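You operate a simulated robot arm through the tools that you are given. There is no shell and no other tool. Be economical: measure what you need, move in short steps, check, and stop when the job is done.

You run a simulated two-armed robot. Do the job below in one go: nothing can be reset, and whatever is moved stays where it is left.

TASK
Take the small eye bolt marked "29" from the top of the green cart and leave it on top of the orange hand lamp. Take the orange brush from the top of the green cart and put it in the steel tray there. Fetch the yellow pad and set it on the top of the low orange shelf. Carry the green crate with both arms and set it on the top of the grey bench. Put the blue cloth from the top of the green bench in the purple tray. Open the left grey drawer, put the grey tin from the top of the grey bench in the inside of the left grey drawer, then shut the drawer. Fetch the yellow sign and set it on top of the cream vent grille. Take the orange chock and put it on the black log book. Take the green sling on the top of the grey bench and put it away on the shelf of the teal bench. Put the orange suction cup on top of the wooden block on the turntable top. Pull the right cream drawer open. The order is free. Set down upright: grey tin, yellow sign.

It is judged by the outcome, as a careful person would: the job done as asked, and still so three seconds after it is handed in. It fails if anything else is knocked over, pushed out of place, dropped, spilled or broken. Flat cloth is picked up by pressing the open fingertips on it (5 to 10 N) and closing them slowly along it; thin cloth reads only 2 to 8 mm in the jaws.

THE ROBOT
Two 7-joint arms with two-finger parallel grippers on one trunk, on a base that drives. Base frame: it is fixed to the floor where the robot stands at the start and does not move with it; the origin is under the middle of the robot, x ahead of it, y to its left, z up; the surface under the hand at the start is at about z = 0.8. Readings come in m, rad, newtons and seconds.
The left shoulder is at the start at [0.071, 0.156, 1.055], the right one opposite. Places, roughly: black log book (15x10x3 cm) [-2.3, -2.5, 0.9]; blue cloth (7x5x4 cm) [-1.5, -3.6, 0.9]; green crate (30x20x12 cm) [0.7, -2.4, 0.4]; green sling (20x6x3 cm) [-2.7, -2, 0.9]; grey tin [-2.25, -3, 1]; inside of the left grey drawer [-2.6, -1.8, 0.7]; left grey drawer [-2.7, -1.8, 0.7]; orange brush (5x4x5 cm) [0.5, 0.1, 0.8]; orange chock (9x6x5 cm) [-2.5, -3.1, 0.9]; orange hand lamp (6x6x13 cm) [0.7, -0.5, 0.9]; orange suction cup (4x4x4 cm) [-4.2, -3.3, 0.8]; purple tray (20x15x5 cm) [-2.3, -2.2, 0.9]; right cream drawer [-4.1, 0.2, 0.7]; shelf of the teal bench [0.5, -10, 0.4]; small eye bolt [0.5, -0.25, 0.75]; steel tray (26x20x5 cm) [0.7, -0.3, 0.8]; top of the grey bench [-2.5, -2.3, 0.8]; top of the low orange shelf [1.1, -1.2, 0.9]; vent grille (16x11x4 cm) [-2.6, -2.3, 0.9]; wooden block (12x6x5 cm) [-4.2, -3.6, 0.8]; yellow pad (7x5x4 cm) [0.8, 0.1, 0.8]; yellow sign [-2.25, -2.75, 0.75]. Payload 3.91 kg a hand.
The TCP of each hand is the grasp point between the finger pads, 0.03 m short of the fingertips. In the tool frame z runs along the fingers and y along their closing line. Largest opening 0.11 m; finger width 0.02, thickness 0.01; the body of the gripper, 0.048 by 0.112 m, starts 0.055 m behind the TCP.
Orientation is that of the tool frame in the base frame, as a unit quaternion [x, y, z, w]. With the fingers straight down and closing along the base's y, the tool's x points along the base's -x, its y along +y and its z along -z.

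THE INTERFACE
- The arms move only by the tool step_arm. It takes "left_increments", "right_increments" or both (then of equal length, played together; a hand with none holds still); each is a list of rows, each a list of 7 numbers: the turn, a rotation vector about the tool's x, y, z in units of 90 degrees (1.0 is 90 degrees), then the shift along the tool's x, y, z in units of 400 mm (1.0 is 400 mm), then the opening, from 0 (shut) to 1 (fully open). In form: [[rx, ry, rz, tx, ty, tz, gripper], ...]. A call has 1 to 10 rows; each row is the pose to reach, as a shift and turn from the pose commanded when the call began, along the tool's axes at that moment. A call with a number of a shift or a turn outside -1 to 1 is refused whole. A row lasts 0.2 s, in which the tool goes at most 0.05 m and 0.15 rad; a call with a longer step from one row to the next is refused whole, and so is a gripper value outside its range. A pose out of reach is approached as far as the arm can. The call stops where the force on the tool passes 40 N (or 10 N more than at its start, if that is more) or the arm is blocked; 0.2 s more then pass. The fingers move at their own pace (about 0.108 m/s each) and stop on an object; they squeeze with about 36 N. The grip force told is the motor's: it shows also when the fingers shut on nothing. Time passes only in rows, and 0.2 s behind the last, so rows that repeat a pose let the fingers close. It gives the time, the measured TCP pose, the force on the tool (base axes), the opening and the grip force at its end, in the units of the frame above (readings bear some noise), with the torque about the TCP (base axes, N m) and any sound that the robot's microphone picked up, and new pictures: "views" is both (left out), scene, wrist or none (wrist: the cameras of the hands that moved).
- Cameras (640 x 400 px; columns grow to the right, rows downward): "scene" is now at [0.1369, -0.0334, 1.3008]; the picture's right is [-0.38, -0.93, 0.00], its down [-0.38, 0.16, -0.91] and it looks along [0.84, -0.34, -0.41] (base axes); focal length 214 px, centre (320, 200). "left" rides on the left gripper at [0.072, -0.017, -0.103] in its tool frame; the picture's right is [0.23, 0.97, 0.00], its down [-0.76, 0.18, -0.62] and it looks along [-0.61, 0.14, 0.78] (tool axes); focal length 222 px, centre (320, 200). "right" rides on the right gripper at [0.072, 0.017, -0.103] in its tool frame; the picture's right is [-0.23, 0.97, 0.00], its down [-0.76, -0.18, -0.62] and it looks along [-0.61, -0.14, 0.78] (tool axes); focal length 222 px, centre (320, 200). There is no depth. A picture from a camera that has moved, and an enlarged one, comes with that camera's place and axes in the base frame and with its lens.
- lift_body(by): slides the trunk up (or, below 0, down) by that many m; the arms and the scene camera ride with it, the base frame stays. It gives what a move gives, with no picture.
- steer(legs): drives the robot by 1 to 6 legs, each [ahead, left, turn to the left] in m, m and rad, along the robot's own axes; the way and the turn of a leg run together, so that a leg with both is an arc; at most 1.5 m and 3.142 rad a leg. The arms and the cameras ride along, it lands a little off, and it stops where it bumps. It gives what a move gives, and a new picture of the scene camera.
- head_to(pan, tilt): turns the head with the scene camera to pan (to the left, within 1.501 rad either way) and tilt (down, from -0.506 to 1.204), counted from straight ahead of the robot. It gives what a move gives, and a new picture of the scene camera.
- enlarge(camera, box): a new picture of the part [left, top, right, bottom] of that camera's present view, enlarged. The clock stands still meanwhile.
- hand_in(): hands the job in; it is judged then, once.

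Go step by step. Nothing tells you exact positions but the pictures and the camera data: compare them with the known pose of the tool, close in by small moves and look again before you grip or let go. The budget is 546 turns and 360 pictures, counting those below and the enlarged ones. Unless the task says otherwise, let go and move clear before handing in.

The tools are called after "Call:" as a command line: name --argument value ..., lists and objects as JSON in quotes. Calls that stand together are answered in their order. step_arm: Moves the arms, as the interface text tells. Its arguments: {"type":"object","properties":{"left_increments":{"type":"array","items":{"type":"array","items":{"type":"number"}}},"right_increments":{"type":"array","items":{"type":"array","items":{"type":"number"}}},"views":{"type":"string","enum":["both","scene","wrist","none"]}},"required":[]} The other tools are called the same way: lift_body (by) slides the trunk up or down; steer (legs) drives the base; head_to (pan, tilt) turns the head that bears the scene camera; enlarge (camera, box) takes an enlarged picture of a part of a camera's view; hand_in () hands the job in.

At the start:

```text
time_s: 0.0
left_ee_pos: [0.7375, 0.0565, 1.226]
left_ee_rot: [-0.001, 1.0, 0.0, -0.001]
left_wrist_force: [0.5, -0.3, -0.5]
left_torque: [-0.03, -0.01, -0.02]
left_opening: 0.1099
left_grasp_force: 0.1
right_ee_pos: [0.6494, -0.4569, 1.1735]
right_ee_rot: [0.0, 1.0, 0.0, 0.0]
right_wrist_force: [0.1, 0.0, 0.0]
right_torque: [0.03, -0.02, -0.02]
right_opening: 0.1101
right_grasp_force: 0.1
trunk travel left (down, up): [-0.5, 0.44]
robot x, y, heading: [-0.0012, 0.0026, -0.004]
head pan, tilt: [-0.386, 0.424]
```

scene: 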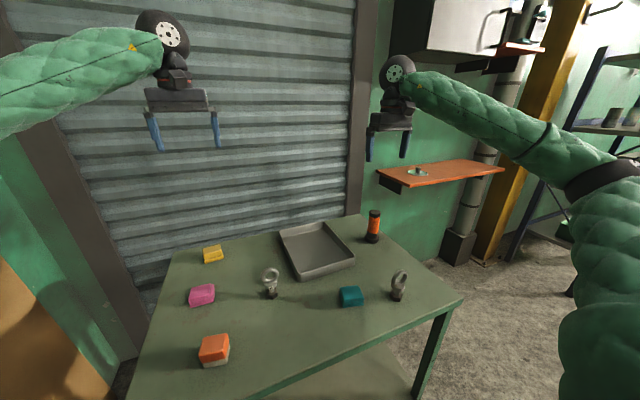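
right: 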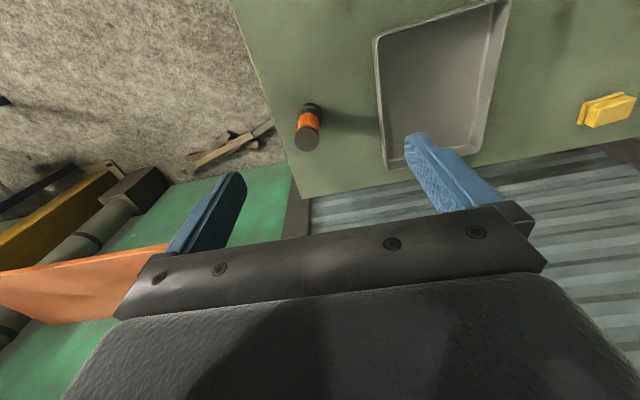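
left: 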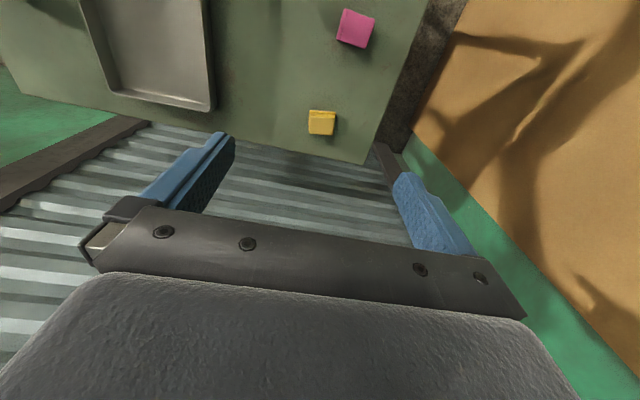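

I see the green cart with two eye bolts, an orange brush, a yellow pad, a steel tray and the hand lamp. I'll enlarge to read the marks on the eye bolts.

Call:
enlarge --camera "scene" --box '[240, 250, 320, 300]'

Call:
enlarge --camera "scene" --box '[340, 255, 420, 305]'

```text
8.00 times, centred on (280, 275) of scene
camera zoom: at [0.1369, -0.0334, 1.3008], right [-0.38, -0.93, 0.0], down [-0.38, 0.16, -0.91], along [0.84, -0.34, -0.41], focal length 1716 px, centre (640, -400)
```

zoom: 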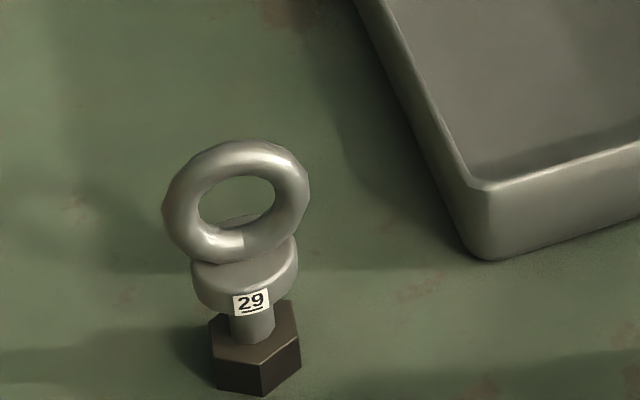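

```text
8.00 times, centred on (380, 280) of scene
camera zoom: at [0.1369, -0.0334, 1.3008], right [-0.38, -0.93, 0.0], down [-0.38, 0.16, -0.91], along [0.84, -0.34, -0.41], focal length 1716 px, centre (-160, -440)
```

zoom: 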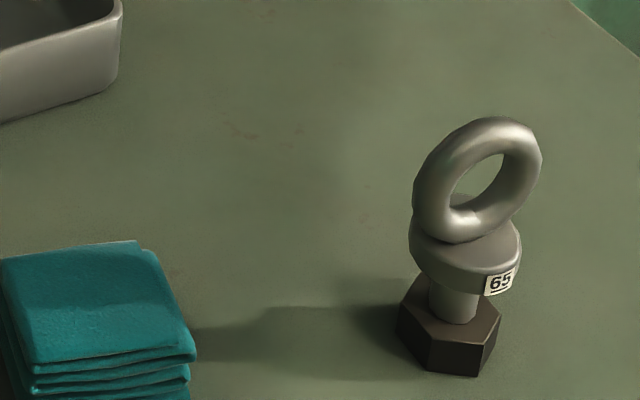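

The bolt "29" is the left one, at about (0.60, -0.08), with the cart top at z≈0.795. I'll start with the orange brush, moving the left hand above it for a look.

Call:
step_arm --left_increments '[[0, 0, 0, 0.08, 0.004, 0.06, 1], [0, 0, 0, 0.16, 0.008, 0.12, 1], [0, 0, 0, 0.24, 0.012, 0.18, 1], [0, 0, 0, 0.32, 0.016, 0.24, 1], [0, 0, 0, 0.4, 0.02, 0.3, 1], [0, 0, 0, 0.48, 0.024, 0.36, 1], [0, 0, 0, 0.56, 0.028, 0.42, 1], [0, 0, 0, 0.63, 0.031, 0.48, 1]]' --views "both"

```text
time_s: 1.8
left_ee_pos: [0.4841, 0.0667, 1.0328]
left_ee_rot: [-0.001, 1.0, 0.0, -0.001]
left_wrist_force: [-0.2, 0.1, -0.1]
left_torque: [0.01, 0.05, 0.02]
left_opening: 0.11
left_grasp_force: 0.0
right_ee_pos: [0.6492, -0.457, 1.173]
right_ee_rot: [0.001, 1.0, 0.001, 0.0]
right_wrist_force: [0.2, -0.7, 0.0]
right_torque: [-0.02, -0.03, 0.01]
right_opening: 0.1098
right_grasp_force: 0.1
trunk travel left (down, up): [-0.5, 0.44]
robot x, y, heading: [-0.0032, -0.0, -0.001]
head pan, tilt: [-0.386, 0.424]
camera scene: at [0.137, -0.0331, 1.3009], right [-0.38, -0.93, 0.0], down [-0.38, 0.16, -0.91], along [0.84, -0.34, -0.41], focal length 214 px, centre (320, 200)
camera left: at [0.4108, 0.0509, 1.1353], right [-0.23, 0.97, 0.0], down [0.76, 0.18, 0.62], along [0.61, 0.14, -0.78], focal length 222 px, centre (320, 200)
```

scene: 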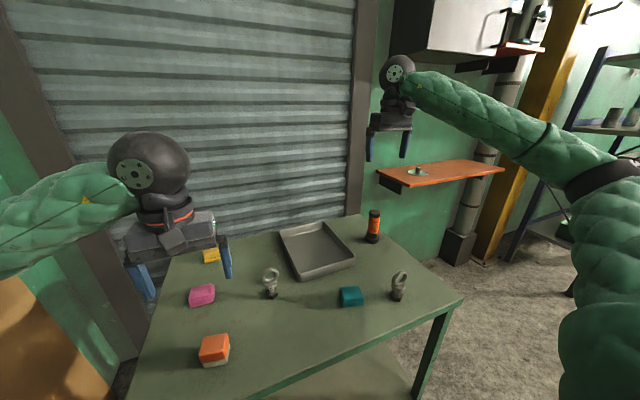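
left: 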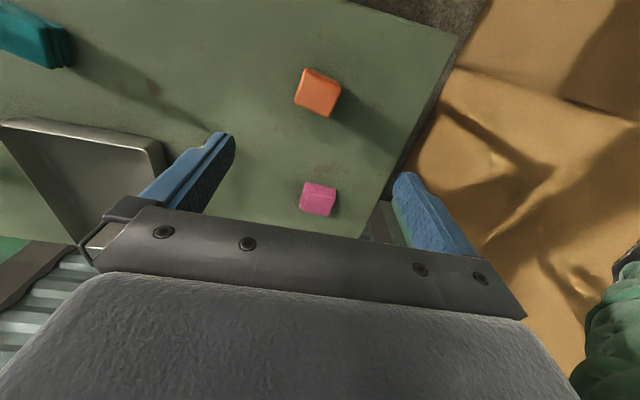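

The brush sits right below the left hand, turned by about 9°. I'll turn, descend and grip.

Call:
step_arm --left_increments '[[0, 0, 0.08, 0, 0, 0.1, 1], [0, 0, 0.097, 0, 0, 0.2, 1], [0, 0, 0.097, 0, 0, 0.3, 1], [0, 0, 0.097, 0, 0, 0.4, 1], [0, 0, 0.097, 0, 0, 0.46, 1], [0, 0, 0.097, 0, 0, 0.5, 1], [0, 0, 0.097, 0, 0, 0.5, 1]]' --views "wrist"

```text
time_s: 3.4
left_ee_pos: [0.484, 0.0682, 0.8329]
left_ee_rot: [0.076, 0.997, 0.0, 0.0]
left_wrist_force: [0.7, 0.2, 0.4]
left_torque: [0.01, 0.01, 0.01]
left_opening: 0.1098
left_grasp_force: 0.1
right_ee_pos: [0.6486, -0.4582, 1.174]
right_ee_rot: [0.0, 1.0, 0.0, 0.0]
right_wrist_force: [0.8, 0.0, -0.6]
right_torque: [-0.03, -0.02, -0.01]
right_opening: 0.1098
right_grasp_force: 0.1
trunk travel left (down, up): [-0.5, 0.44]
robot x, y, heading: [-0.0003, 0.0038, -0.002]
head pan, tilt: [-0.386, 0.424]
camera left: at [0.4095, 0.0626, 0.9361], right [-0.08, 1.0, 0.0], down [0.78, 0.06, 0.62], along [0.62, 0.05, -0.78], focal length 222 px, centre (320, 200)
```

left: 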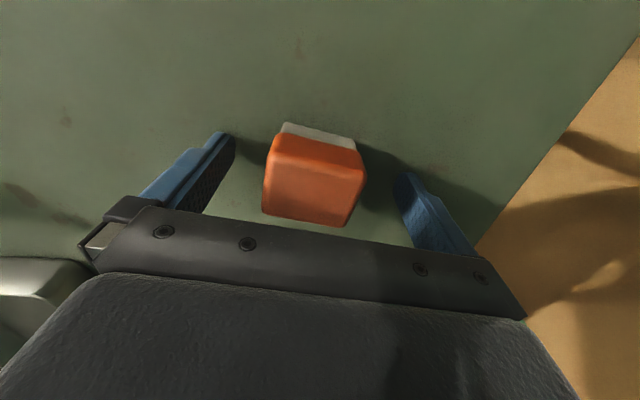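

The jaws straddle the brush squarely. Closing and lifting.

Call:
step_arm --left_increments '[[0, 0, 0, 0, 0, 0, 0], [0, 0, 0, 0, 0, 0, 0], [0, 0, 0, 0, 0, 0, 0], [0, 0, 0, 0, 0, 0, 0], [0, 0, 0, 0, 0, -0.1, 0], [0, 0, 0, 0, 0, -0.2, 0], [0, 0, 0, 0, 0, -0.3, 0], [0, 0, 0, 0, 0, -0.4, 0], [0, 0, 0, 0, 0, -0.5, 0]]' --views "none"

Call:
step_arm --left_increments '[[0, 0, 0, -0.08, -0.08, 0, 0], [0, 0, 0, -0.16, -0.16, 0, 0], [0, 0, 0, -0.24, -0.24, 0, 0], [0, 0, 0, -0.32, -0.32, 0, 0], [0, 0, 0, -0.4, -0.4, 0, 0], [0, 0, 0, -0.48, -0.48, 0, 0], [0, 0, 0, -0.56, -0.56, 0, 0], [0, 0, 0, -0.644, -0.642, 0, 0]]' --views "both"

```text
time_s: 5.4
left_ee_pos: [0.4828, 0.0663, 1.0352]
left_ee_rot: [0.076, 0.997, 0.0, 0.0]
left_wrist_force: [-0.3, -0.1, -1.0]
left_torque: [0.02, 0.0, -0.01]
left_opening: 0.049
left_grasp_force: 35.4
right_ee_pos: [0.6483, -0.4584, 1.1739]
right_ee_rot: [0.001, 1.0, 0.0, 0.001]
right_wrist_force: [-0.4, 0.4, -0.1]
right_torque: [0.02, -0.03, -0.04]
right_opening: 0.1102
right_grasp_force: 0.2
trunk travel left (down, up): [-0.5, 0.44]
robot x, y, heading: [-0.0008, -0.0015, 0.004]
head pan, tilt: [-0.386, 0.424]
```

```text
time_s: 7.2
left_ee_pos: [0.7003, -0.2271, 1.0332]
left_ee_rot: [0.076, 0.997, 0.0, 0.0]
left_wrist_force: [0.1, -0.3, -1.3]
left_torque: [0.04, 0.01, -0.03]
left_opening: 0.0496
left_grasp_force: 36.0
right_ee_pos: [0.6483, -0.4582, 1.172]
right_ee_rot: [0.0, 1.0, 0.001, 0.0]
right_wrist_force: [0.8, -0.5, -0.2]
right_torque: [-0.03, 0.05, -0.01]
right_opening: 0.1102
right_grasp_force: 0.0
trunk travel left (down, up): [-0.5, 0.44]
robot x, y, heading: [0.0013, -0.0013, -0.004]
head pan, tilt: [-0.386, 0.424]
camera scene: at [0.1371, -0.0348, 1.3007], right [-0.38, -0.93, 0.0], down [-0.38, 0.16, -0.91], along [0.84, -0.34, -0.41], focal length 214 px, centre (320, 200)
camera left: at [0.6252, -0.2334, 1.1363], right [-0.08, 1.0, 0.0], down [0.78, 0.06, 0.62], along [0.62, 0.05, -0.78], focal length 222 px, centre (320, 200)
```

scene: 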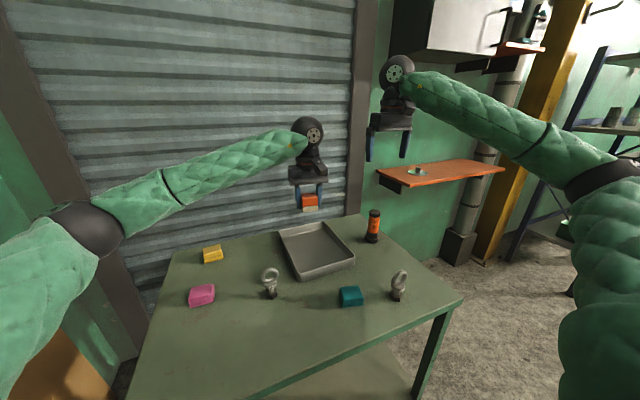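
left: 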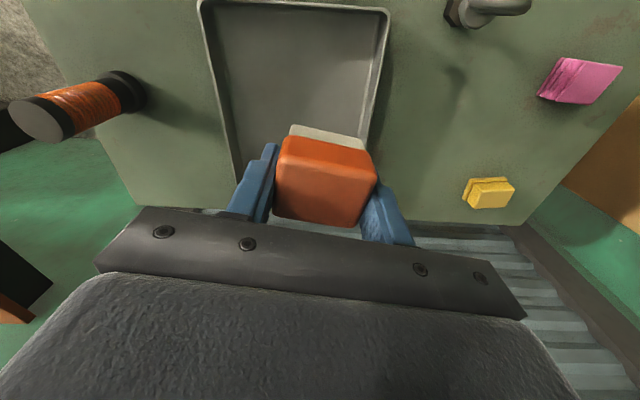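

The brush is above the tray, slightly right of centre. I'll lower it in, release partway, and rise.

Call:
step_arm --left_increments '[[0, 0, 0, 0, -0.05, 0.1, 0], [0, 0, 0, 0, -0.06, 0.2, 0], [0, 0, 0, 0, -0.06, 0.3, 0], [0, 0, 0, 0, -0.06, 0.4, 0], [0, 0, 0, 0, -0.06, 0.45, 0], [0, 0, 0, 0, -0.06, 0.475, 0]]' --views "wrist"

```text
time_s: 8.6
left_ee_pos: [0.6965, -0.2487, 0.844]
left_ee_rot: [0.076, 0.997, 0.0, 0.0]
left_wrist_force: [-0.4, -0.2, -0.7]
left_torque: [-0.01, 0.0, -0.04]
left_opening: 0.0494
left_grasp_force: 36.3
right_ee_pos: [0.65, -0.4576, 1.1731]
right_ee_rot: [0.001, 1.0, 0.0, 0.0]
right_wrist_force: [-0.6, 0.1, -0.1]
right_torque: [0.03, 0.03, 0.01]
right_opening: 0.1101
right_grasp_force: 0.1
trunk travel left (down, up): [-0.5, 0.44]
robot x, y, heading: [0.0037, 0.0015, 0.005]
head pan, tilt: [-0.386, 0.424]
camera left: at [0.6212, -0.2549, 0.9465], right [-0.08, 1.0, 0.0], down [0.78, 0.06, 0.62], along [0.62, 0.05, -0.78], focal length 222 px, centre (320, 200)
```

left: 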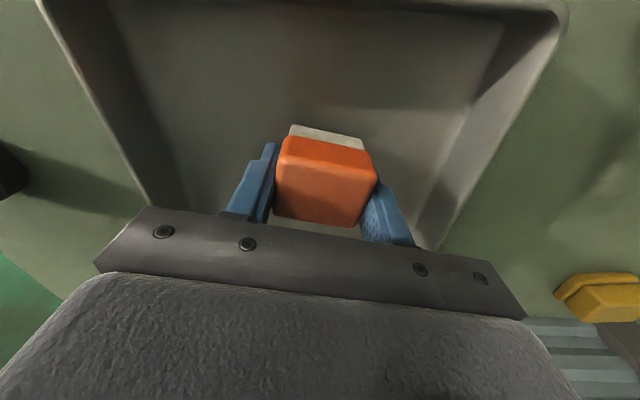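

Call:
step_arm --left_increments '[[0, 0, 0, 0, 0, 0.008, 0], [0, 0, 0, 0, 0, 0.016, 0]]' --views "none"

```text
time_s: 9.2
left_ee_pos: [0.6953, -0.2489, 0.8369]
left_ee_rot: [0.075, 0.997, 0.0, 0.0]
left_wrist_force: [-0.1, 0.6, -0.4]
left_torque: [0.0, -0.02, -0.01]
left_opening: 0.0492
left_grasp_force: 36.0
right_ee_pos: [0.6493, -0.4566, 1.1721]
right_ee_rot: [0.001, 1.0, 0.0, 0.0]
right_wrist_force: [-0.4, -0.2, -0.2]
right_torque: [-0.01, -0.01, 0.0]
right_opening: 0.1099
right_grasp_force: 0.0
trunk travel left (down, up): [-0.5, 0.44]
robot x, y, heading: [0.0017, 0.0019, 0.002]
head pan, tilt: [-0.386, 0.424]
```

Call:
step_arm --left_increments '[[0, 0, 0, 0, 0, 0.006, 0], [0, 0, 0, 0, 0, 0.01, 0]]' --views "none"

```text
time_s: 9.8
left_ee_pos: [0.6959, -0.2485, 0.8365]
left_ee_rot: [0.076, 0.997, -0.001, 0.002]
left_wrist_force: [4.3, -2.5, 29.0]
left_torque: [0.09, 0.15, 0.01]
left_opening: 0.0492
left_grasp_force: 35.8
right_ee_pos: [0.6479, -0.4566, 1.1742]
right_ee_rot: [0.0, 1.0, 0.0, 0.001]
right_wrist_force: [-0.2, 0.9, -0.5]
right_torque: [0.0, 0.02, 0.0]
right_opening: 0.1101
right_grasp_force: 0.1
trunk travel left (down, up): [-0.5, 0.44]
robot x, y, heading: [-0.0018, -0.0036, -0.0]
head pan, tilt: [-0.386, 0.424]
```

Contact made. Releasing and rising.

Call:
step_arm --left_increments '[[0, 0, 0, 0, 0, -0.006, 0], [0, 0, 0, 0, 0, -0.006, 0.75], [0, 0, 0, 0, 0, -0.006, 0.75], [0, 0, 0, 0, 0, -0.1, 0.75], [0, 0, 0, 0, 0, -0.2, 0.75], [0, 0, 0, 0, 0, -0.3, 0.75], [0, 0, 0, 0, 0, -0.4, 0.75], [0, 0, 0, 0, 0, -0.5, 0.75]]' --views "wrist"

```text
time_s: 11.6
left_ee_pos: [0.6955, -0.2501, 1.0343]
left_ee_rot: [0.075, 0.997, 0.0, -0.001]
left_wrist_force: [0.1, -0.5, -1.0]
left_torque: [0.0, -0.02, 0.02]
left_opening: 0.0823
left_grasp_force: 0.1
right_ee_pos: [0.6494, -0.4583, 1.1739]
right_ee_rot: [0.0, 1.0, 0.0, 0.0]
right_wrist_force: [-0.1, -0.3, 0.2]
right_torque: [-0.03, 0.0, -0.01]
right_opening: 0.1101
right_grasp_force: 0.0
trunk travel left (down, up): [-0.5, 0.44]
robot x, y, heading: [0.0001, 0.0008, -0.003]
head pan, tilt: [-0.386, 0.424]
camera left: at [0.6217, -0.2551, 1.1376], right [-0.08, 1.0, 0.0], down [0.78, 0.06, 0.62], along [0.62, 0.05, -0.78], focal length 222 px, centre (320, 200)
```

left: 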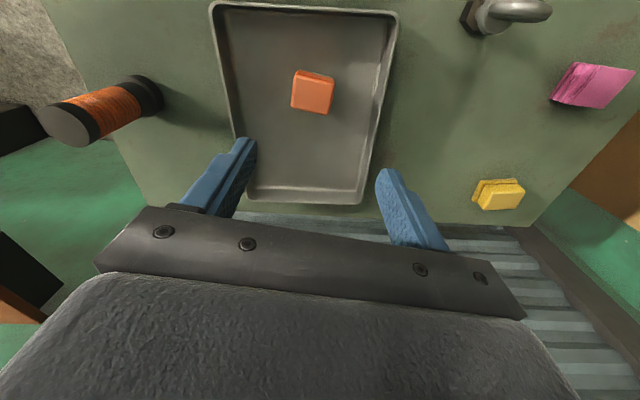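

Brush is in the tray. Next the left hand goes above the yellow pad, and the right hand above the bolt.

Call:
step_arm --left_increments '[[0, 0, -0.03, -0.03, 0.11, 0, 0.9], [0, 0, -0.06, -0.06, 0.22, 0, 0.9], [0, 0, -0.097, -0.09, 0.33, 0, 0.9], [0, 0, -0.097, -0.12, 0.44, 0, 0.9], [0, 0, -0.097, -0.15, 0.55, 0, 0.9], [0, 0, -0.097, -0.18, 0.66, 0, 0.9], [0, 0, -0.097, -0.21, 0.77, 0, 0.9], [0, 0, -0.097, -0.237, 0.878, 0, 0.9]]' --views "wrist"

```text
time_s: 13.4
left_ee_pos: [0.8437, 0.0854, 1.0317]
left_ee_rot: [0.0, 1.0, -0.001, 0.0]
left_wrist_force: [0.7, 0.0, 0.0]
left_torque: [-0.02, 0.01, -0.02]
left_opening: 0.0987
left_grasp_force: 0.0
right_ee_pos: [0.6492, -0.4555, 1.175]
right_ee_rot: [0.0, 1.0, -0.001, 0.0]
right_wrist_force: [-0.1, 0.2, 0.2]
right_torque: [-0.01, 0.04, 0.01]
right_opening: 0.1099
right_grasp_force: 0.0
trunk travel left (down, up): [-0.5, 0.44]
robot x, y, heading: [0.0009, 0.0018, -0.003]
head pan, tilt: [-0.386, 0.424]
camera left: at [0.7707, 0.0691, 1.1342], right [-0.23, 0.97, 0.0], down [0.76, 0.18, 0.62], along [0.61, 0.14, -0.78], focal length 222 px, centre (320, 200)
```

left: 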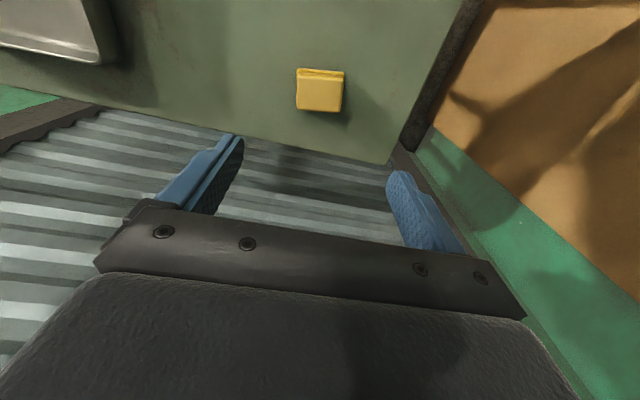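

Call:
step_arm --left_increments '[[0, 0, -0.085, 0, 0, 0.1, 0.9], [0, 0, -0.085, 0, 0, 0.2, 0.9], [0, 0, -0.085, 0, 0, 0.3, 0.9], [0, 0, -0.085, 0, 0, 0.4, 0.9], [0, 0, -0.085, 0, 0, 0.46, 0.9], [0, 0, -0.085, 0, 0, 0.504, 0.9], [0, 0, -0.085, 0, 0, 0.504, 0.9]]' --views "wrist"

```text
time_s: 15.0
left_ee_pos: [0.8426, 0.0838, 0.8307]
left_ee_rot: [-0.068, 0.998, 0.0, 0.0]
left_wrist_force: [-0.1, -0.3, -0.8]
left_torque: [0.01, 0.03, 0.02]
left_opening: 0.0992
left_grasp_force: 0.2
right_ee_pos: [0.649, -0.4567, 1.1741]
right_ee_rot: [-0.001, 1.0, -0.001, 0.0]
right_wrist_force: [0.0, -0.5, -0.2]
right_torque: [-0.01, -0.02, 0.04]
right_opening: 0.1098
right_grasp_force: 0.1
trunk travel left (down, up): [-0.5, 0.44]
robot x, y, heading: [0.0021, -0.0019, -0.007]
head pan, tilt: [-0.386, 0.424]
camera left: at [0.7733, 0.0577, 0.9338], right [-0.36, 0.93, 0.0], down [0.73, 0.28, 0.62], along [0.58, 0.22, -0.78], focal length 222 px, centre (320, 200)
```

left: 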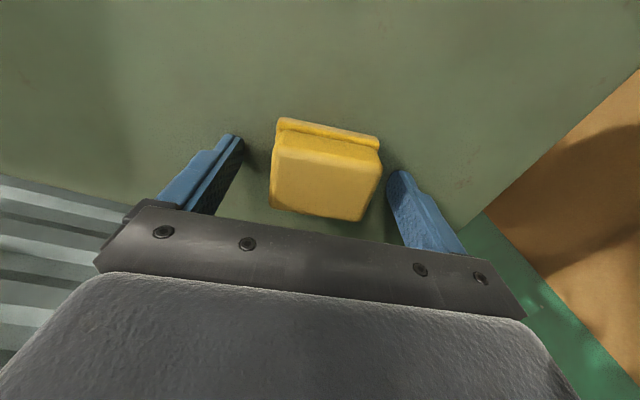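

Call:
step_arm --left_increments '[[0, 0, 0, 0, 0, 0, 0], [0, 0, 0, 0, 0, 0, 0], [0, 0, 0, 0, 0, 0, 0], [0, 0, 0, 0, 0, 0, 0], [0, 0, 0, 0, 0, -0.1, 0], [0, 0, 0, 0, 0, -0.2, 0], [0, 0, 0, 0, 0, -0.3, 0], [0, 0, 0, 0, 0, -0.4, 0], [0, 0, 0, 0, 0, -0.5, 0], [0, 0, 0, 0, 0, -0.6, 0]]' --views "none"

Call:
step_arm --left_increments '[[0, 0, 0, 0.04, 0.08, 0, 0], [0, 0, 0, 0.08, 0.16, 0, 0], [0, 0, 0, 0.12, 0.24, 0, 0], [0, 0, 0, 0.16, 0.32, 0, 0], [0, 0, 0, 0.2, 0.4, 0, 0], [0, 0, 0, 0.24, 0.48, 0, 0], [0, 0, 0, 0.28, 0.56, 0, 0], [0, 0, 0, 0.32, 0.64, 0, 0], [0, 0, 0, 0.36, 0.7, 0, 0], [0, 0, 0, 0.379, 0.733, 0, 0]]' --right_increments '[[0, 0, 0, 0.012, 0.094, 0.016, 1], [0, 0, 0, 0.024, 0.188, 0.032, 1], [0, 0, 0, 0.036, 0.281, 0.048, 1], [0, 0, 0, 0.048, 0.375, 0.064, 1], [0, 0, 0, 0.06, 0.469, 0.08, 1], [0, 0, 0, 0.072, 0.5625, 0.096, 1], [0, 0, 0, 0.084, 0.656, 0.112, 1], [0, 0, 0, 0.096, 0.75, 0.128, 1], [0, 0, 0, 0.108, 0.844, 0.144, 1], [0, 0, 0, 0.118, 0.9375, 0.16, 1]]' --views "both"

```text
time_s: 17.2
left_ee_pos: [0.8436, 0.0832, 1.0712]
left_ee_rot: [-0.067, 0.998, 0.001, 0.0]
left_wrist_force: [-0.9, 0.8, -0.5]
left_torque: [0.02, -0.04, 0.0]
left_opening: 0.0611
left_grasp_force: 35.9
right_ee_pos: [0.6487, -0.4572, 1.1735]
right_ee_rot: [0.0, 1.0, 0.0, 0.001]
right_wrist_force: [0.0, 0.1, -0.6]
right_torque: [0.0, 0.01, -0.02]
right_opening: 0.11
right_grasp_force: 0.1
trunk travel left (down, up): [-0.5, 0.44]
robot x, y, heading: [-0.0019, -0.0004, 0.0]
head pan, tilt: [-0.386, 0.424]
```

```text
time_s: 19.6
left_ee_pos: [0.6947, 0.287, 1.0793]
left_ee_rot: [-0.03, 1.0, 0.004, 0.0]
left_wrist_force: [-0.2, 0.8, -0.9]
left_torque: [0.0, 0.01, 0.04]
left_opening: 0.061
left_grasp_force: 36.0
right_ee_pos: [0.61, -0.1387, 1.1143]
right_ee_rot: [0.034, 0.999, 0.006, 0.002]
right_wrist_force: [-0.4, -0.5, -0.2]
right_torque: [0.06, -0.04, -0.03]
right_opening: 0.1099
right_grasp_force: 0.1
trunk travel left (down, up): [-0.5, 0.44]
robot x, y, heading: [0.0205, -0.0092, -0.067]
head pan, tilt: [-0.386, 0.424]
stopped in row 10 (left hand): the arm was blocked; the commanded pose is now the measured one
camera scene: at [0.1491, -0.0644, 1.3034], right [-0.44, -0.9, -0.01], down [-0.37, 0.19, -0.91], along [0.82, -0.4, -0.41], focal length 214 px, centre (320, 200)
camera right: at [0.5397, -0.1185, 1.2186], right [0.29, 0.96, 0.01], down [0.75, -0.24, 0.62], along [0.6, -0.17, -0.78], focal length 222 px, centre (320, 200)
camera left: at [0.6235, 0.2652, 1.1818], right [-0.29, 0.96, 0.01], down [0.75, 0.22, 0.62], along [0.6, 0.19, -0.78], focal length 222 px, centre (320, 200)
```

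scene: 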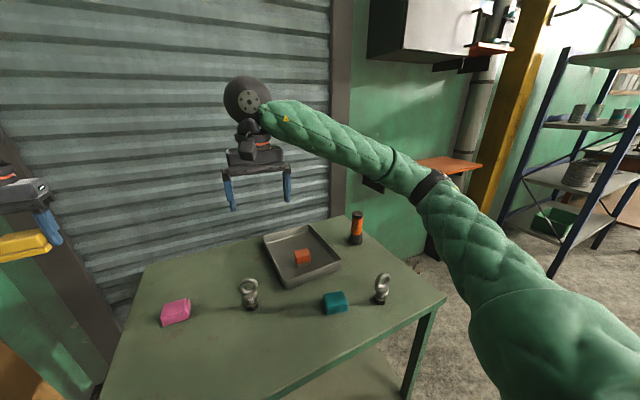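
right: 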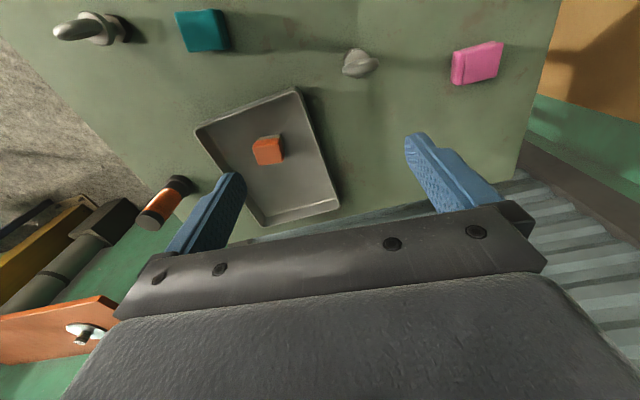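
left: 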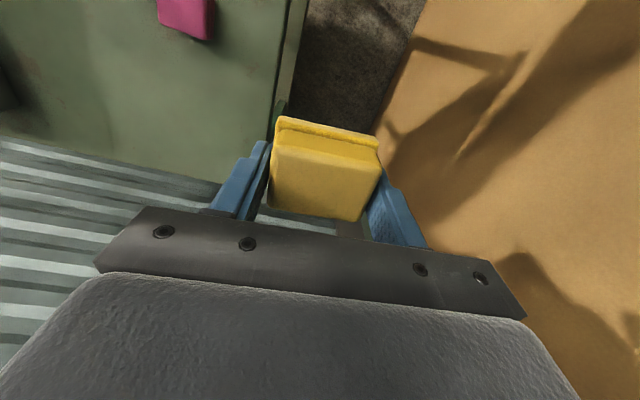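

The left elbow bumped the side wall and turned the base slightly. I'll ease the left arm back inward and up.

Call:
step_arm --left_increments '[[0, 0, 0, 0, -0.08, -0.05, 0], [0, 0, 0, 0, -0.16, -0.1, 0], [0, 0, 0, 0, -0.2, -0.2, 0], [0, 0, 0, 0, -0.2, -0.25, 0]]' --views "scene"

Call:
enlarge --camera "right" --box '[300, 20, 420, 95]'

```text
time_s: 20.6
left_ee_pos: [0.7051, 0.2228, 1.1711]
left_ee_rot: [-0.032, 0.999, -0.002, -0.001]
left_wrist_force: [0.8, -0.4, -0.3]
left_torque: [0.02, -0.01, 0.0]
left_opening: 0.061
left_grasp_force: 36.3
right_ee_pos: [0.6158, -0.1232, 1.1096]
right_ee_rot: [0.033, 0.999, -0.001, 0.0]
right_wrist_force: [0.9, 0.2, 0.1]
right_torque: [0.04, -0.01, 0.0]
right_opening: 0.1099
right_grasp_force: 0.1
trunk travel left (down, up): [-0.5, 0.44]
robot x, y, heading: [0.0185, -0.0089, -0.067]
head pan, tilt: [-0.386, 0.424]
camera scene: at [0.155, -0.0485, 1.3008], right [-0.44, -0.9, 0.0], down [-0.37, 0.18, -0.91], along [0.82, -0.4, -0.41], focal length 214 px, centre (320, 200)
```

scene: 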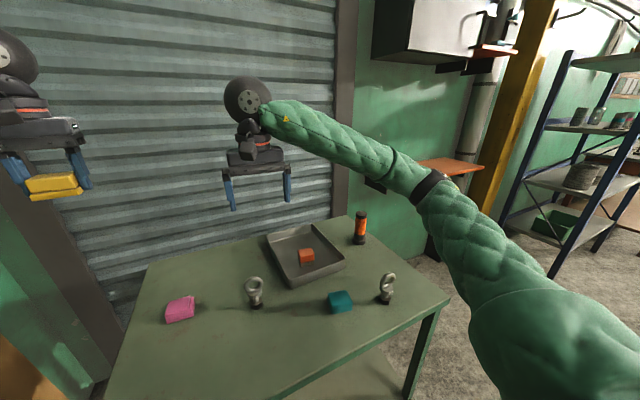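

```text
5.33 times, centred on (360, 58) of right
camera zoom: at [0.5455, -0.103, 1.2149], right [0.29, 0.96, 0.0], down [0.75, -0.23, 0.62], along [0.6, -0.18, -0.78], focal length 1185 px, centre (107, 960)
```

zoom: 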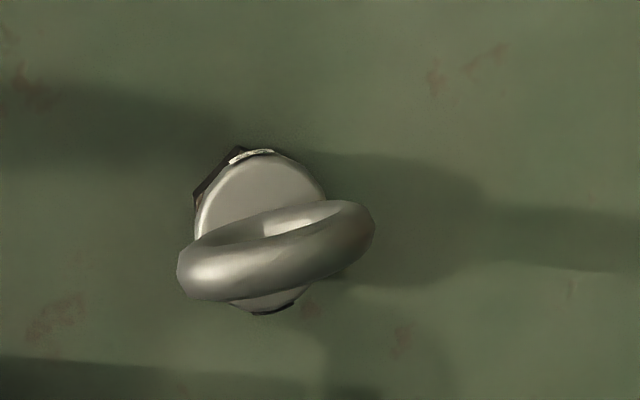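

Ring plane lies along base y, matching the right gripper's present yaw, so I'll grip the ring across its diameter. Moving above it first.

Call:
step_arm --right_increments '[[0, 0, 0, 0.0385, 0.117, 0.0, 1], [0, 0, 0, 0.0385, 0.117, 0.1, 1], [0, 0, 0, 0.0385, 0.117, 0.2, 1], [0, 0, 0, 0.0385, 0.117, 0.3, 1], [0, 0, 0, 0.0385, 0.117, 0.36, 1]]' --views "wrist"

```text
time_s: 21.8
left_ee_pos: [0.7057, 0.2252, 1.1719]
left_ee_rot: [-0.034, 0.999, -0.001, -0.001]
left_wrist_force: [-0.3, -0.4, -0.8]
left_torque: [-0.01, 0.02, 0.0]
left_opening: 0.061
left_grasp_force: 36.1
right_ee_pos: [0.6021, -0.0771, 0.9646]
right_ee_rot: [0.032, 0.999, 0.0, 0.0]
right_wrist_force: [0.3, -1.0, 0.2]
right_torque: [-0.03, 0.0, 0.0]
right_opening: 0.1102
right_grasp_force: 0.1
trunk travel left (down, up): [-0.5, 0.44]
robot x, y, heading: [0.0202, -0.0087, -0.065]
head pan, tilt: [-0.386, 0.424]
camera right: at [0.5315, -0.0548, 1.0705], right [0.29, 0.96, 0.0], down [0.75, -0.23, 0.62], along [0.6, -0.18, -0.78], focal length 222 px, centre (320, 200)
```

right: 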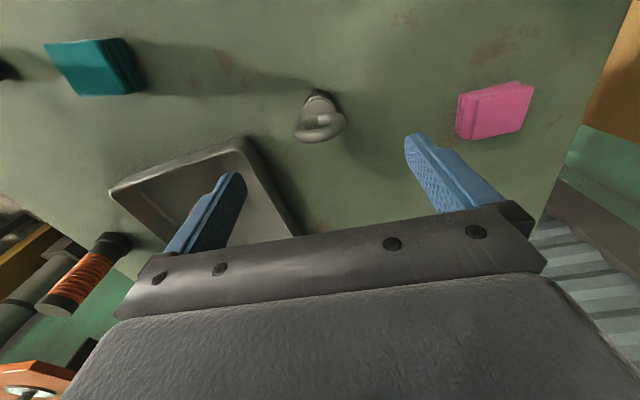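

Call:
step_arm --right_increments '[[0, 0, 0, 0, 0, 0.04, 0.8], [0, 0, 0, 0, 0, 0.12, 0.8], [0, 0, 0, 0, 0, 0.18, 0.8], [0, 0, 0, 0, 0, 0.23, 0.8], [0, 0, 0, 0, 0, 0.24, 0.8]]' --views "wrist"

```text
time_s: 23.0
left_ee_pos: [0.7068, 0.2253, 1.1725]
left_ee_rot: [-0.033, 0.999, -0.001, 0.0]
left_wrist_force: [0.4, 0.4, -1.0]
left_torque: [-0.03, -0.01, 0.02]
left_opening: 0.0609
left_grasp_force: 36.2
right_ee_pos: [0.602, -0.0768, 0.8689]
right_ee_rot: [0.033, 0.999, -0.001, 0.0]
right_wrist_force: [0.1, 0.1, 0.5]
right_torque: [0.0, -0.01, 0.01]
right_opening: 0.088
right_grasp_force: 0.0
trunk travel left (down, up): [-0.5, 0.44]
robot x, y, heading: [0.0222, -0.0059, -0.06]
head pan, tilt: [-0.386, 0.424]
camera right: at [0.5314, -0.055, 0.9736], right [0.29, 0.96, 0.0], down [0.75, -0.23, 0.62], along [0.6, -0.18, -0.78], focal length 222 px, centre (320, 200)
```

right: 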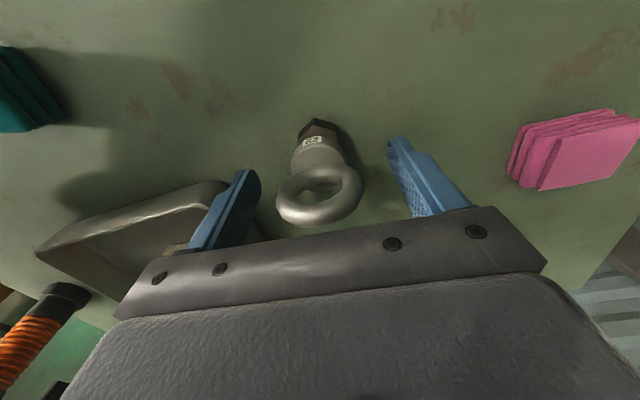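

The ring is centred in the jaws with the "29" tag visible. Closing and lifting.

Call:
step_arm --right_increments '[[0, 0, 0, 0, 0, 0, 0], [0, 0, 0, 0, 0, 0, 0], [0, 0, 0, 0, 0, 0, 0], [0, 0, 0, 0, 0, -0.05, 0], [0, 0, 0, 0, 0, -0.15, 0], [0, 0, 0, 0, 0, -0.25, 0], [0, 0, 0, 0, 0, -0.35, 0], [0, 0, 0, 0, 0, -0.45, 0]]' --views "wrist"

```text
time_s: 24.8
left_ee_pos: [0.706, 0.224, 1.1721]
left_ee_rot: [-0.033, 0.999, -0.001, -0.001]
left_wrist_force: [0.0, 0.1, -0.9]
left_torque: [0.0, 0.0, -0.02]
left_opening: 0.0607
left_grasp_force: 35.4
right_ee_pos: [0.6038, -0.0763, 1.049]
right_ee_rot: [0.033, 0.999, -0.001, 0.0]
right_wrist_force: [-0.7, 0.5, -1.4]
right_torque: [-0.03, -0.01, -0.02]
right_opening: 0.0498
right_grasp_force: 36.1
trunk travel left (down, up): [-0.5, 0.44]
robot x, y, heading: [0.0199, -0.0044, -0.063]
head pan, tilt: [-0.386, 0.424]
camera right: at [0.5336, -0.0549, 1.154], right [0.29, 0.96, 0.0], down [0.75, -0.23, 0.62], along [0.6, -0.18, -0.78], focal length 222 px, centre (320, 200)
```

right: 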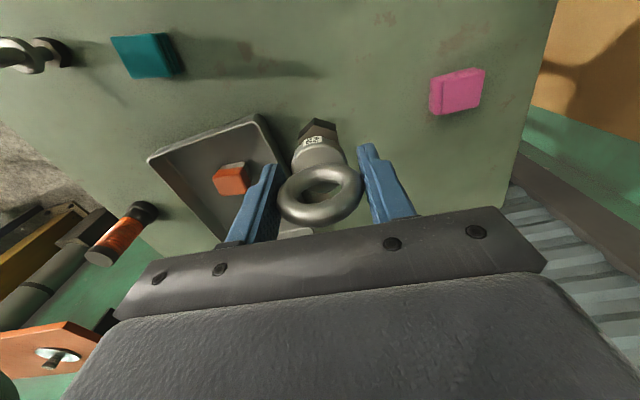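

Bolt held. Carrying it over toward the lamp, whose top is at about (0.722, -0.495, 0.925).

Call:
step_arm --right_increments '[[0, 0, 0, 0, 0, -0.1, 0], [0, 0, 0, -0.037, -0.103, -0.12, 0], [0, 0, 0, -0.073, -0.205, -0.12, 0], [0, 0, 0, -0.11, -0.308, -0.12, 0], [0, 0, 0, -0.146, -0.41, -0.12, 0], [0, 0, 0, -0.183, -0.513, -0.12, 0], [0, 0, 0, -0.219, -0.615, -0.12, 0], [0, 0, 0, -0.256, -0.718, -0.12, 0], [0, 0, 0, -0.292, -0.82, -0.12, 0], [0, 0, 0, -0.329, -0.923, -0.12, 0]]' --views "both"

```text
time_s: 27.0
left_ee_pos: [0.705, 0.224, 1.1715]
left_ee_rot: [-0.033, 0.999, 0.0, -0.001]
left_wrist_force: [1.6, -0.6, -0.5]
left_torque: [0.01, 0.0, -0.03]
left_opening: 0.0607
left_grasp_force: 36.1
right_ee_pos: [0.7094, -0.453, 1.0984]
right_ee_rot: [0.032, 0.999, -0.001, 0.0]
right_wrist_force: [-0.1, -0.5, -2.0]
right_torque: [0.03, -0.02, -0.03]
right_opening: 0.0497
right_grasp_force: 36.7
trunk travel left (down, up): [-0.5, 0.44]
robot x, y, heading: [0.022, -0.0041, -0.066]
head pan, tilt: [-0.386, 0.424]
camera scene: at [0.1553, -0.049, 1.3008], right [-0.44, -0.9, 0.0], down [-0.37, 0.18, -0.91], along [0.82, -0.4, -0.41], focal length 214 px, centre (320, 200)
camera right: at [0.6395, -0.4317, 1.2025], right [0.29, 0.96, 0.0], down [0.75, -0.23, 0.62], along [0.6, -0.18, -0.78], focal length 222 px, centre (320, 200)
```

scene: 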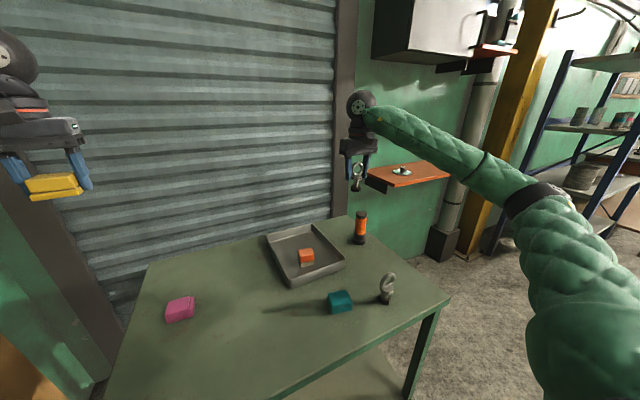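
right: 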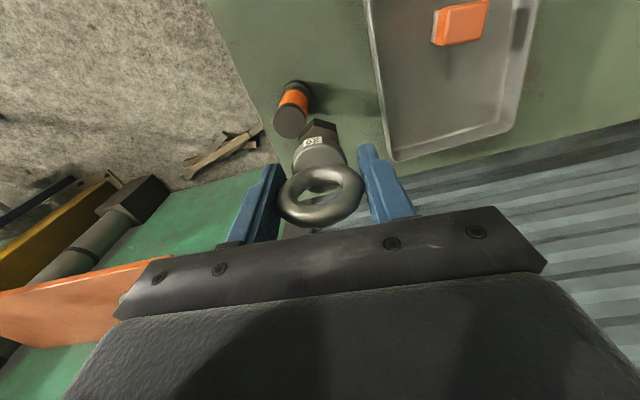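

Call:
step_arm --right_increments '[[0, 0, 0, -0.036, -0.1015, 0, 0], [0, 0, 0, -0.036, -0.1015, 0.08, 0], [0, 0, 0, -0.036, -0.1015, 0.15, 0], [0, 0, 0, -0.036, -0.1015, 0.19, 0], [0, 0, 0, -0.036, -0.1015, 0.19, 0]]' --views "wrist"

Call:
enlarge --camera "scene" --box '[320, 140, 416, 260]'

```text
time_s: 28.2
left_ee_pos: [0.7056, 0.225, 1.1731]
left_ee_rot: [-0.034, 0.999, -0.001, -0.001]
left_wrist_force: [0.4, -0.1, -0.5]
left_torque: [0.0, -0.01, 0.01]
left_opening: 0.0609
left_grasp_force: 36.3
right_ee_pos: [0.7227, -0.496, 1.0221]
right_ee_rot: [0.033, 0.999, 0.0, -0.001]
right_wrist_force: [-1.3, -0.5, -1.2]
right_torque: [0.0, 0.01, -0.01]
right_opening: 0.0496
right_grasp_force: 35.8
trunk travel left (down, up): [-0.5, 0.44]
robot x, y, heading: [0.0227, -0.0047, -0.065]
head pan, tilt: [-0.386, 0.424]
camera right: at [0.6516, -0.4741, 1.1263], right [0.29, 0.96, 0.0], down [0.75, -0.23, 0.62], along [0.6, -0.18, -0.78], focal length 222 px, centre (320, 200)
```

right: 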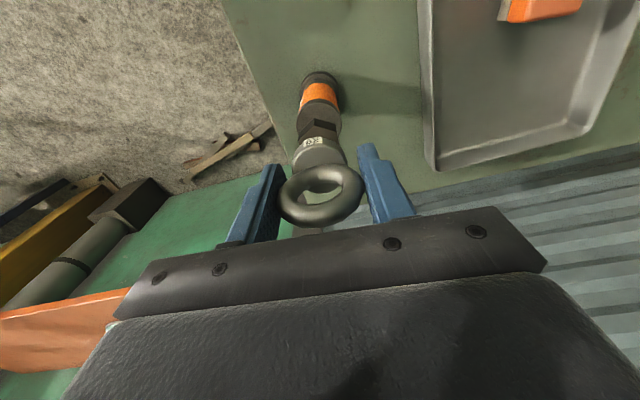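

```text
3.33 times, centred on (368, 200) of scene
camera zoom: at [0.1551, -0.0484, 1.3008], right [-0.44, -0.9, 0.0], down [-0.37, 0.18, -0.91], along [0.82, -0.4, -0.41], focal length 715 px, centre (160, 200)
```

zoom: 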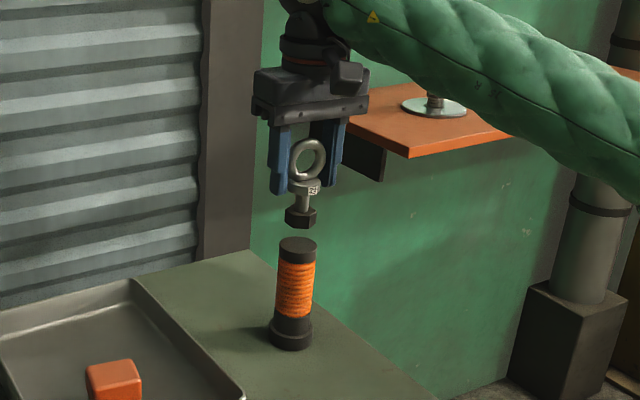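

Well aligned over the lamp. Lowering to contact.

Call:
step_arm --right_increments '[[0, 0, 0, 0, 0, 0.02, 0], [0, 0, 0, 0, 0, 0.035, 0], [0, 0, 0, 0, 0, 0.045, 0], [0, 0, 0, 0, 0, 0.05, 0]]' --views "none"

Call:
enlarge --camera "scene" --box '[336, 150, 400, 250]'

```text
time_s: 29.2
left_ee_pos: [0.7067, 0.2247, 1.1723]
left_ee_rot: [-0.034, 0.999, -0.001, -0.001]
left_wrist_force: [-0.1, -0.3, -0.6]
left_torque: [0.03, 0.0, 0.01]
left_opening: 0.061
left_grasp_force: 35.9
right_ee_pos: [0.7218, -0.4947, 1.0021]
right_ee_rot: [0.033, 0.999, 0.0, 0.0]
right_wrist_force: [-0.3, 0.3, -2.0]
right_torque: [-0.05, -0.02, 0.02]
right_opening: 0.0496
right_grasp_force: 36.6
trunk travel left (down, up): [-0.5, 0.44]
robot x, y, heading: [0.0166, -0.0041, -0.064]
head pan, tilt: [-0.386, 0.424]
```

```text
4.00 times, centred on (368, 200) of scene
camera zoom: at [0.1552, -0.0485, 1.3008], right [-0.44, -0.9, 0.0], down [-0.37, 0.18, -0.91], along [0.82, -0.4, -0.41], focal length 858 px, centre (128, 200)
```

zoom: 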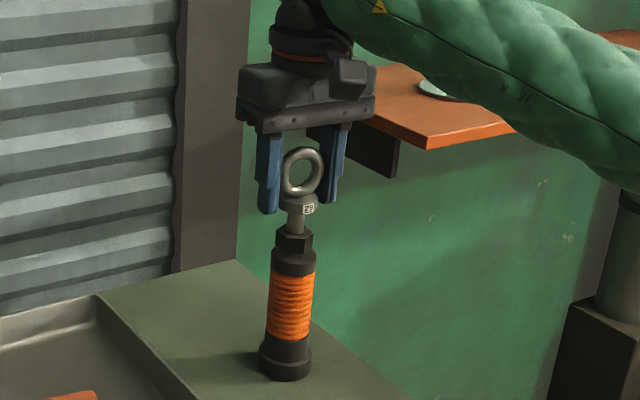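

Nearly touching. A few millimetres more, watching the force.

Call:
step_arm --right_increments '[[0, 0, 0, 0, 0, 0.006, 0], [0, 0, 0, 0, 0, 0.01, 0]]' --views "none"

```text
time_s: 29.8
left_ee_pos: [0.7057, 0.225, 1.1733]
left_ee_rot: [-0.033, 0.999, -0.001, -0.001]
left_wrist_force: [0.6, 0.1, -1.0]
left_torque: [0.03, -0.01, 0.04]
left_opening: 0.061
left_grasp_force: 36.2
right_ee_pos: [0.7232, -0.4953, 0.9972]
right_ee_rot: [0.033, 0.999, 0.0, 0.0]
right_wrist_force: [0.0, -0.4, -0.5]
right_torque: [-0.01, 0.03, -0.02]
right_opening: 0.0496
right_grasp_force: 35.8
trunk travel left (down, up): [-0.5, 0.44]
robot x, y, heading: [0.02, -0.0033, -0.065]
head pan, tilt: [-0.386, 0.424]
```

Call:
step_arm --right_increments '[[0, 0, 0, 0, 0, 0.004, 0], [0, 0, 0, 0, 0, 0.007, 0]]' --views "none"

```text
time_s: 30.4
left_ee_pos: [0.7055, 0.2241, 1.1723]
left_ee_rot: [-0.033, 0.999, -0.001, 0.0]
left_wrist_force: [-0.5, 0.7, -1.5]
left_torque: [0.02, -0.03, 0.02]
left_opening: 0.0609
left_grasp_force: 36.0
right_ee_pos: [0.7226, -0.4942, 0.9964]
right_ee_rot: [0.034, 0.999, -0.001, 0.0]
right_wrist_force: [0.0, 0.1, -1.6]
right_torque: [-0.03, 0.0, -0.03]
right_opening: 0.0495
right_grasp_force: 36.1
trunk travel left (down, up): [-0.5, 0.44]
robot x, y, heading: [0.0237, -0.0061, -0.062]
head pan, tilt: [-0.386, 0.424]
```

Call:
step_arm --right_increments '[[0, 0, 0, 0, 0, 0.004, 0], [0, 0, 0, 0, 0, 0.008, 0], [0, 0, 0, 0, 0, 0.008, 0]]' --views "none"

Call:
enlarge --camera "scene" --box '[344, 180, 376, 230]'

```text
time_s: 31.2
left_ee_pos: [0.7056, 0.2251, 1.1726]
left_ee_rot: [-0.033, 0.999, 0.0, 0.0]
left_wrist_force: [0.4, 0.1, -0.3]
left_torque: [-0.02, 0.01, 0.0]
left_opening: 0.0611
left_grasp_force: 36.4
right_ee_pos: [0.72, -0.495, 0.9942]
right_ee_rot: [0.033, 0.999, -0.001, 0.001]
right_wrist_force: [5.3, -2.0, 25.2]
right_torque: [-0.22, -0.43, 0.02]
right_opening: 0.05
right_grasp_force: 35.7
trunk travel left (down, up): [-0.5, 0.44]
robot x, y, heading: [0.0226, -0.003, -0.063]
head pan, tilt: [-0.386, 0.424]
```

```text
8.00 times, centred on (360, 205) of scene
camera zoom: at [0.1539, -0.0474, 1.3013], right [-0.44, -0.9, 0.0], down [-0.37, 0.18, -0.91], along [0.82, -0.4, -0.41], focal length 1716 px, centre (0, 160)
```

zoom: 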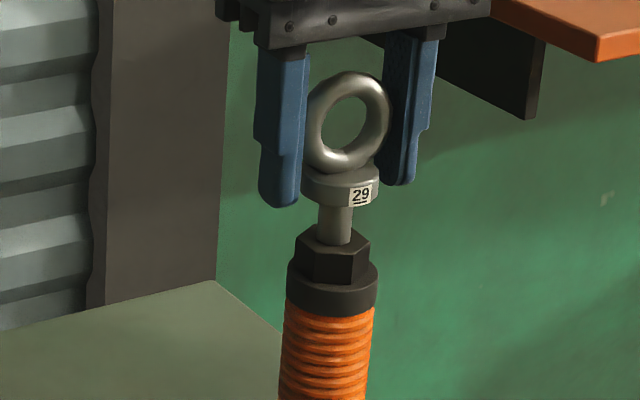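

Contact at 25 N, upright. Relax a bit, open, and rise straight up.

Call:
step_arm --right_increments '[[0, 0, 0, 0, 0, -0.005, 0], [0, 0, 0, 0, 0, -0.006, 0.15], [0, 0, 0, 0, 0, -0.006, 0.5], [0, 0, 0, 0, 0, -0.006, 0.8], [0, 0, 0, 0, 0, -0.006, 0.8], [0, 0, 0, 0, 0, -0.08, 0.8], [0, 0, 0, 0, 0, -0.16, 0.8], [0, 0, 0, 0, 0, -0.26, 0.8], [0, 0, 0, 0, 0, -0.36, 0.8]]' --views "scene"

```text
time_s: 33.2
left_ee_pos: [0.704, 0.2242, 1.1733]
left_ee_rot: [-0.034, 0.999, -0.001, -0.001]
left_wrist_force: [-0.5, 0.7, 0.0]
left_torque: [-0.01, -0.02, 0.03]
left_opening: 0.0608
left_grasp_force: 36.0
right_ee_pos: [0.724, -0.493, 1.1381]
right_ee_rot: [0.032, 0.999, -0.001, 0.0]
right_wrist_force: [0.4, -0.4, -0.3]
right_torque: [0.01, -0.03, 0.03]
right_opening: 0.0879
right_grasp_force: 0.0
trunk travel left (down, up): [-0.5, 0.44]
robot x, y, heading: [0.0198, -0.0056, -0.065]
head pan, tilt: [-0.386, 0.424]
camera scene: at [0.1545, -0.0476, 1.3008], right [-0.44, -0.9, 0.0], down [-0.37, 0.18, -0.91], along [0.82, -0.4, -0.41], focal length 214 px, centre (320, 200)
```

scene: 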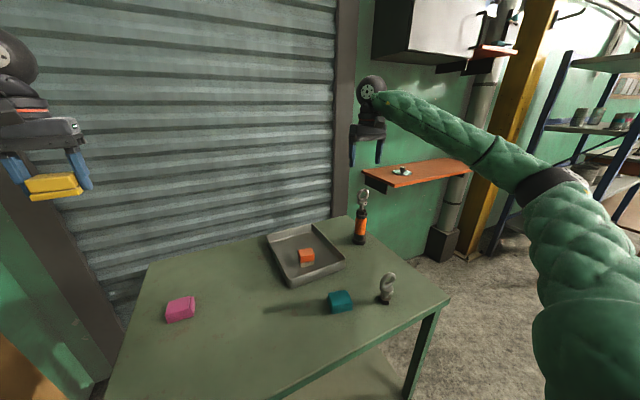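

Bolt stands on the lamp. Now I raise the trunk, pull the right hand in, and drive right toward the low orange shelf with the pad in the left hand.

Call:
lift_body --by 0.1

Call:
step_arm --right_increments '[[0, 0, 0, 0.1, 0, 0, 0.8], [0, 0, 0, 0.2, -0.01, 0, 0.8], [0, 0, 0, 0.3, -0.02, 0, 0.8], [0, 0, 0, 0.4, -0.03, 0, 0.8], [0, 0, 0, 0.5, -0.03, 0, 0.8]]' --views "none"

Call:
steer --legs '[[-0.1, 0, 0.065], [0, -1.1, 0]]'

```text
time_s: 34.5
left_ee_pos: [0.7048, 0.2243, 1.2728]
left_ee_rot: [-0.032, 0.999, -0.001, -0.002]
left_wrist_force: [0.2, 0.1, -0.1]
left_torque: [-0.04, 0.0, -0.01]
left_opening: 0.0608
left_grasp_force: 36.3
right_ee_pos: [0.7238, -0.4941, 1.2362]
right_ee_rot: [0.033, 0.999, 0.0, 0.0]
right_wrist_force: [0.0, -0.8, -0.2]
right_torque: [0.02, -0.01, -0.01]
right_opening: 0.0879
right_grasp_force: 0.1
trunk travel left (down, up): [-0.6, 0.34]
robot x, y, heading: [0.0226, -0.0073, -0.062]
head pan, tilt: [-0.386, 0.424]
```

```text
time_s: 35.7
left_ee_pos: [0.704, 0.2251, 1.2726]
left_ee_rot: [-0.033, 0.999, 0.0, -0.001]
left_wrist_force: [0.0, 0.4, -0.4]
left_torque: [-0.02, 0.01, -0.01]
left_opening: 0.0611
left_grasp_force: 36.1
right_ee_pos: [0.5206, -0.4898, 1.2376]
right_ee_rot: [0.032, 0.999, 0.001, 0.0]
right_wrist_force: [-0.8, -1.0, 0.6]
right_torque: [-0.02, -0.02, 0.0]
right_opening: 0.0882
right_grasp_force: 0.1
trunk travel left (down, up): [-0.6, 0.34]
robot x, y, heading: [0.0209, -0.0091, -0.066]
head pan, tilt: [-0.386, 0.424]
```

```text
time_s: 42.1
left_ee_pos: [0.5889, -0.8427, 1.2732]
left_ee_rot: [-0.063, 0.998, -0.001, -0.001]
left_wrist_force: [-0.1, -0.1, 0.0]
left_torque: [0.0, 0.0, -0.01]
left_opening: 0.061
left_grasp_force: 35.8
right_ee_pos: [0.4485, -1.5672, 1.2368]
right_ee_rot: [0.002, 1.0, -0.001, 0.0]
right_wrist_force: [0.1, 0.3, 0.3]
right_torque: [0.01, 0.01, 0.01]
right_opening: 0.0879
right_grasp_force: 0.1
trunk travel left (down, up): [-0.6, 0.34]
robot x, y, heading: [-0.0799, -1.1155, -0.004]
head pan, tilt: [-0.386, 0.424]
camera scene: at [0.0556, -1.1482, 1.4008], right [-0.38, -0.92, 0.0], down [-0.38, 0.16, -0.91], along [0.84, -0.35, -0.41], focal length 214 px, centre (320, 200)
```

scene: 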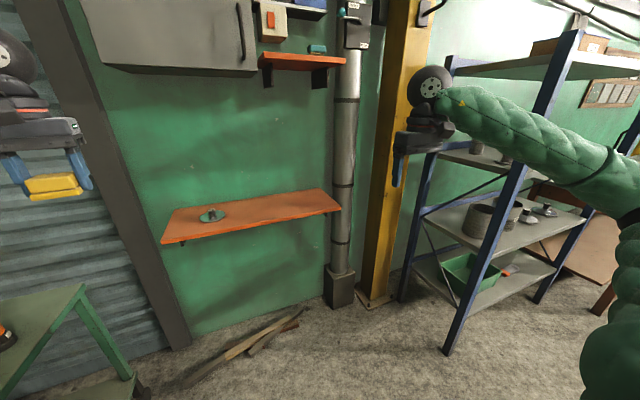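

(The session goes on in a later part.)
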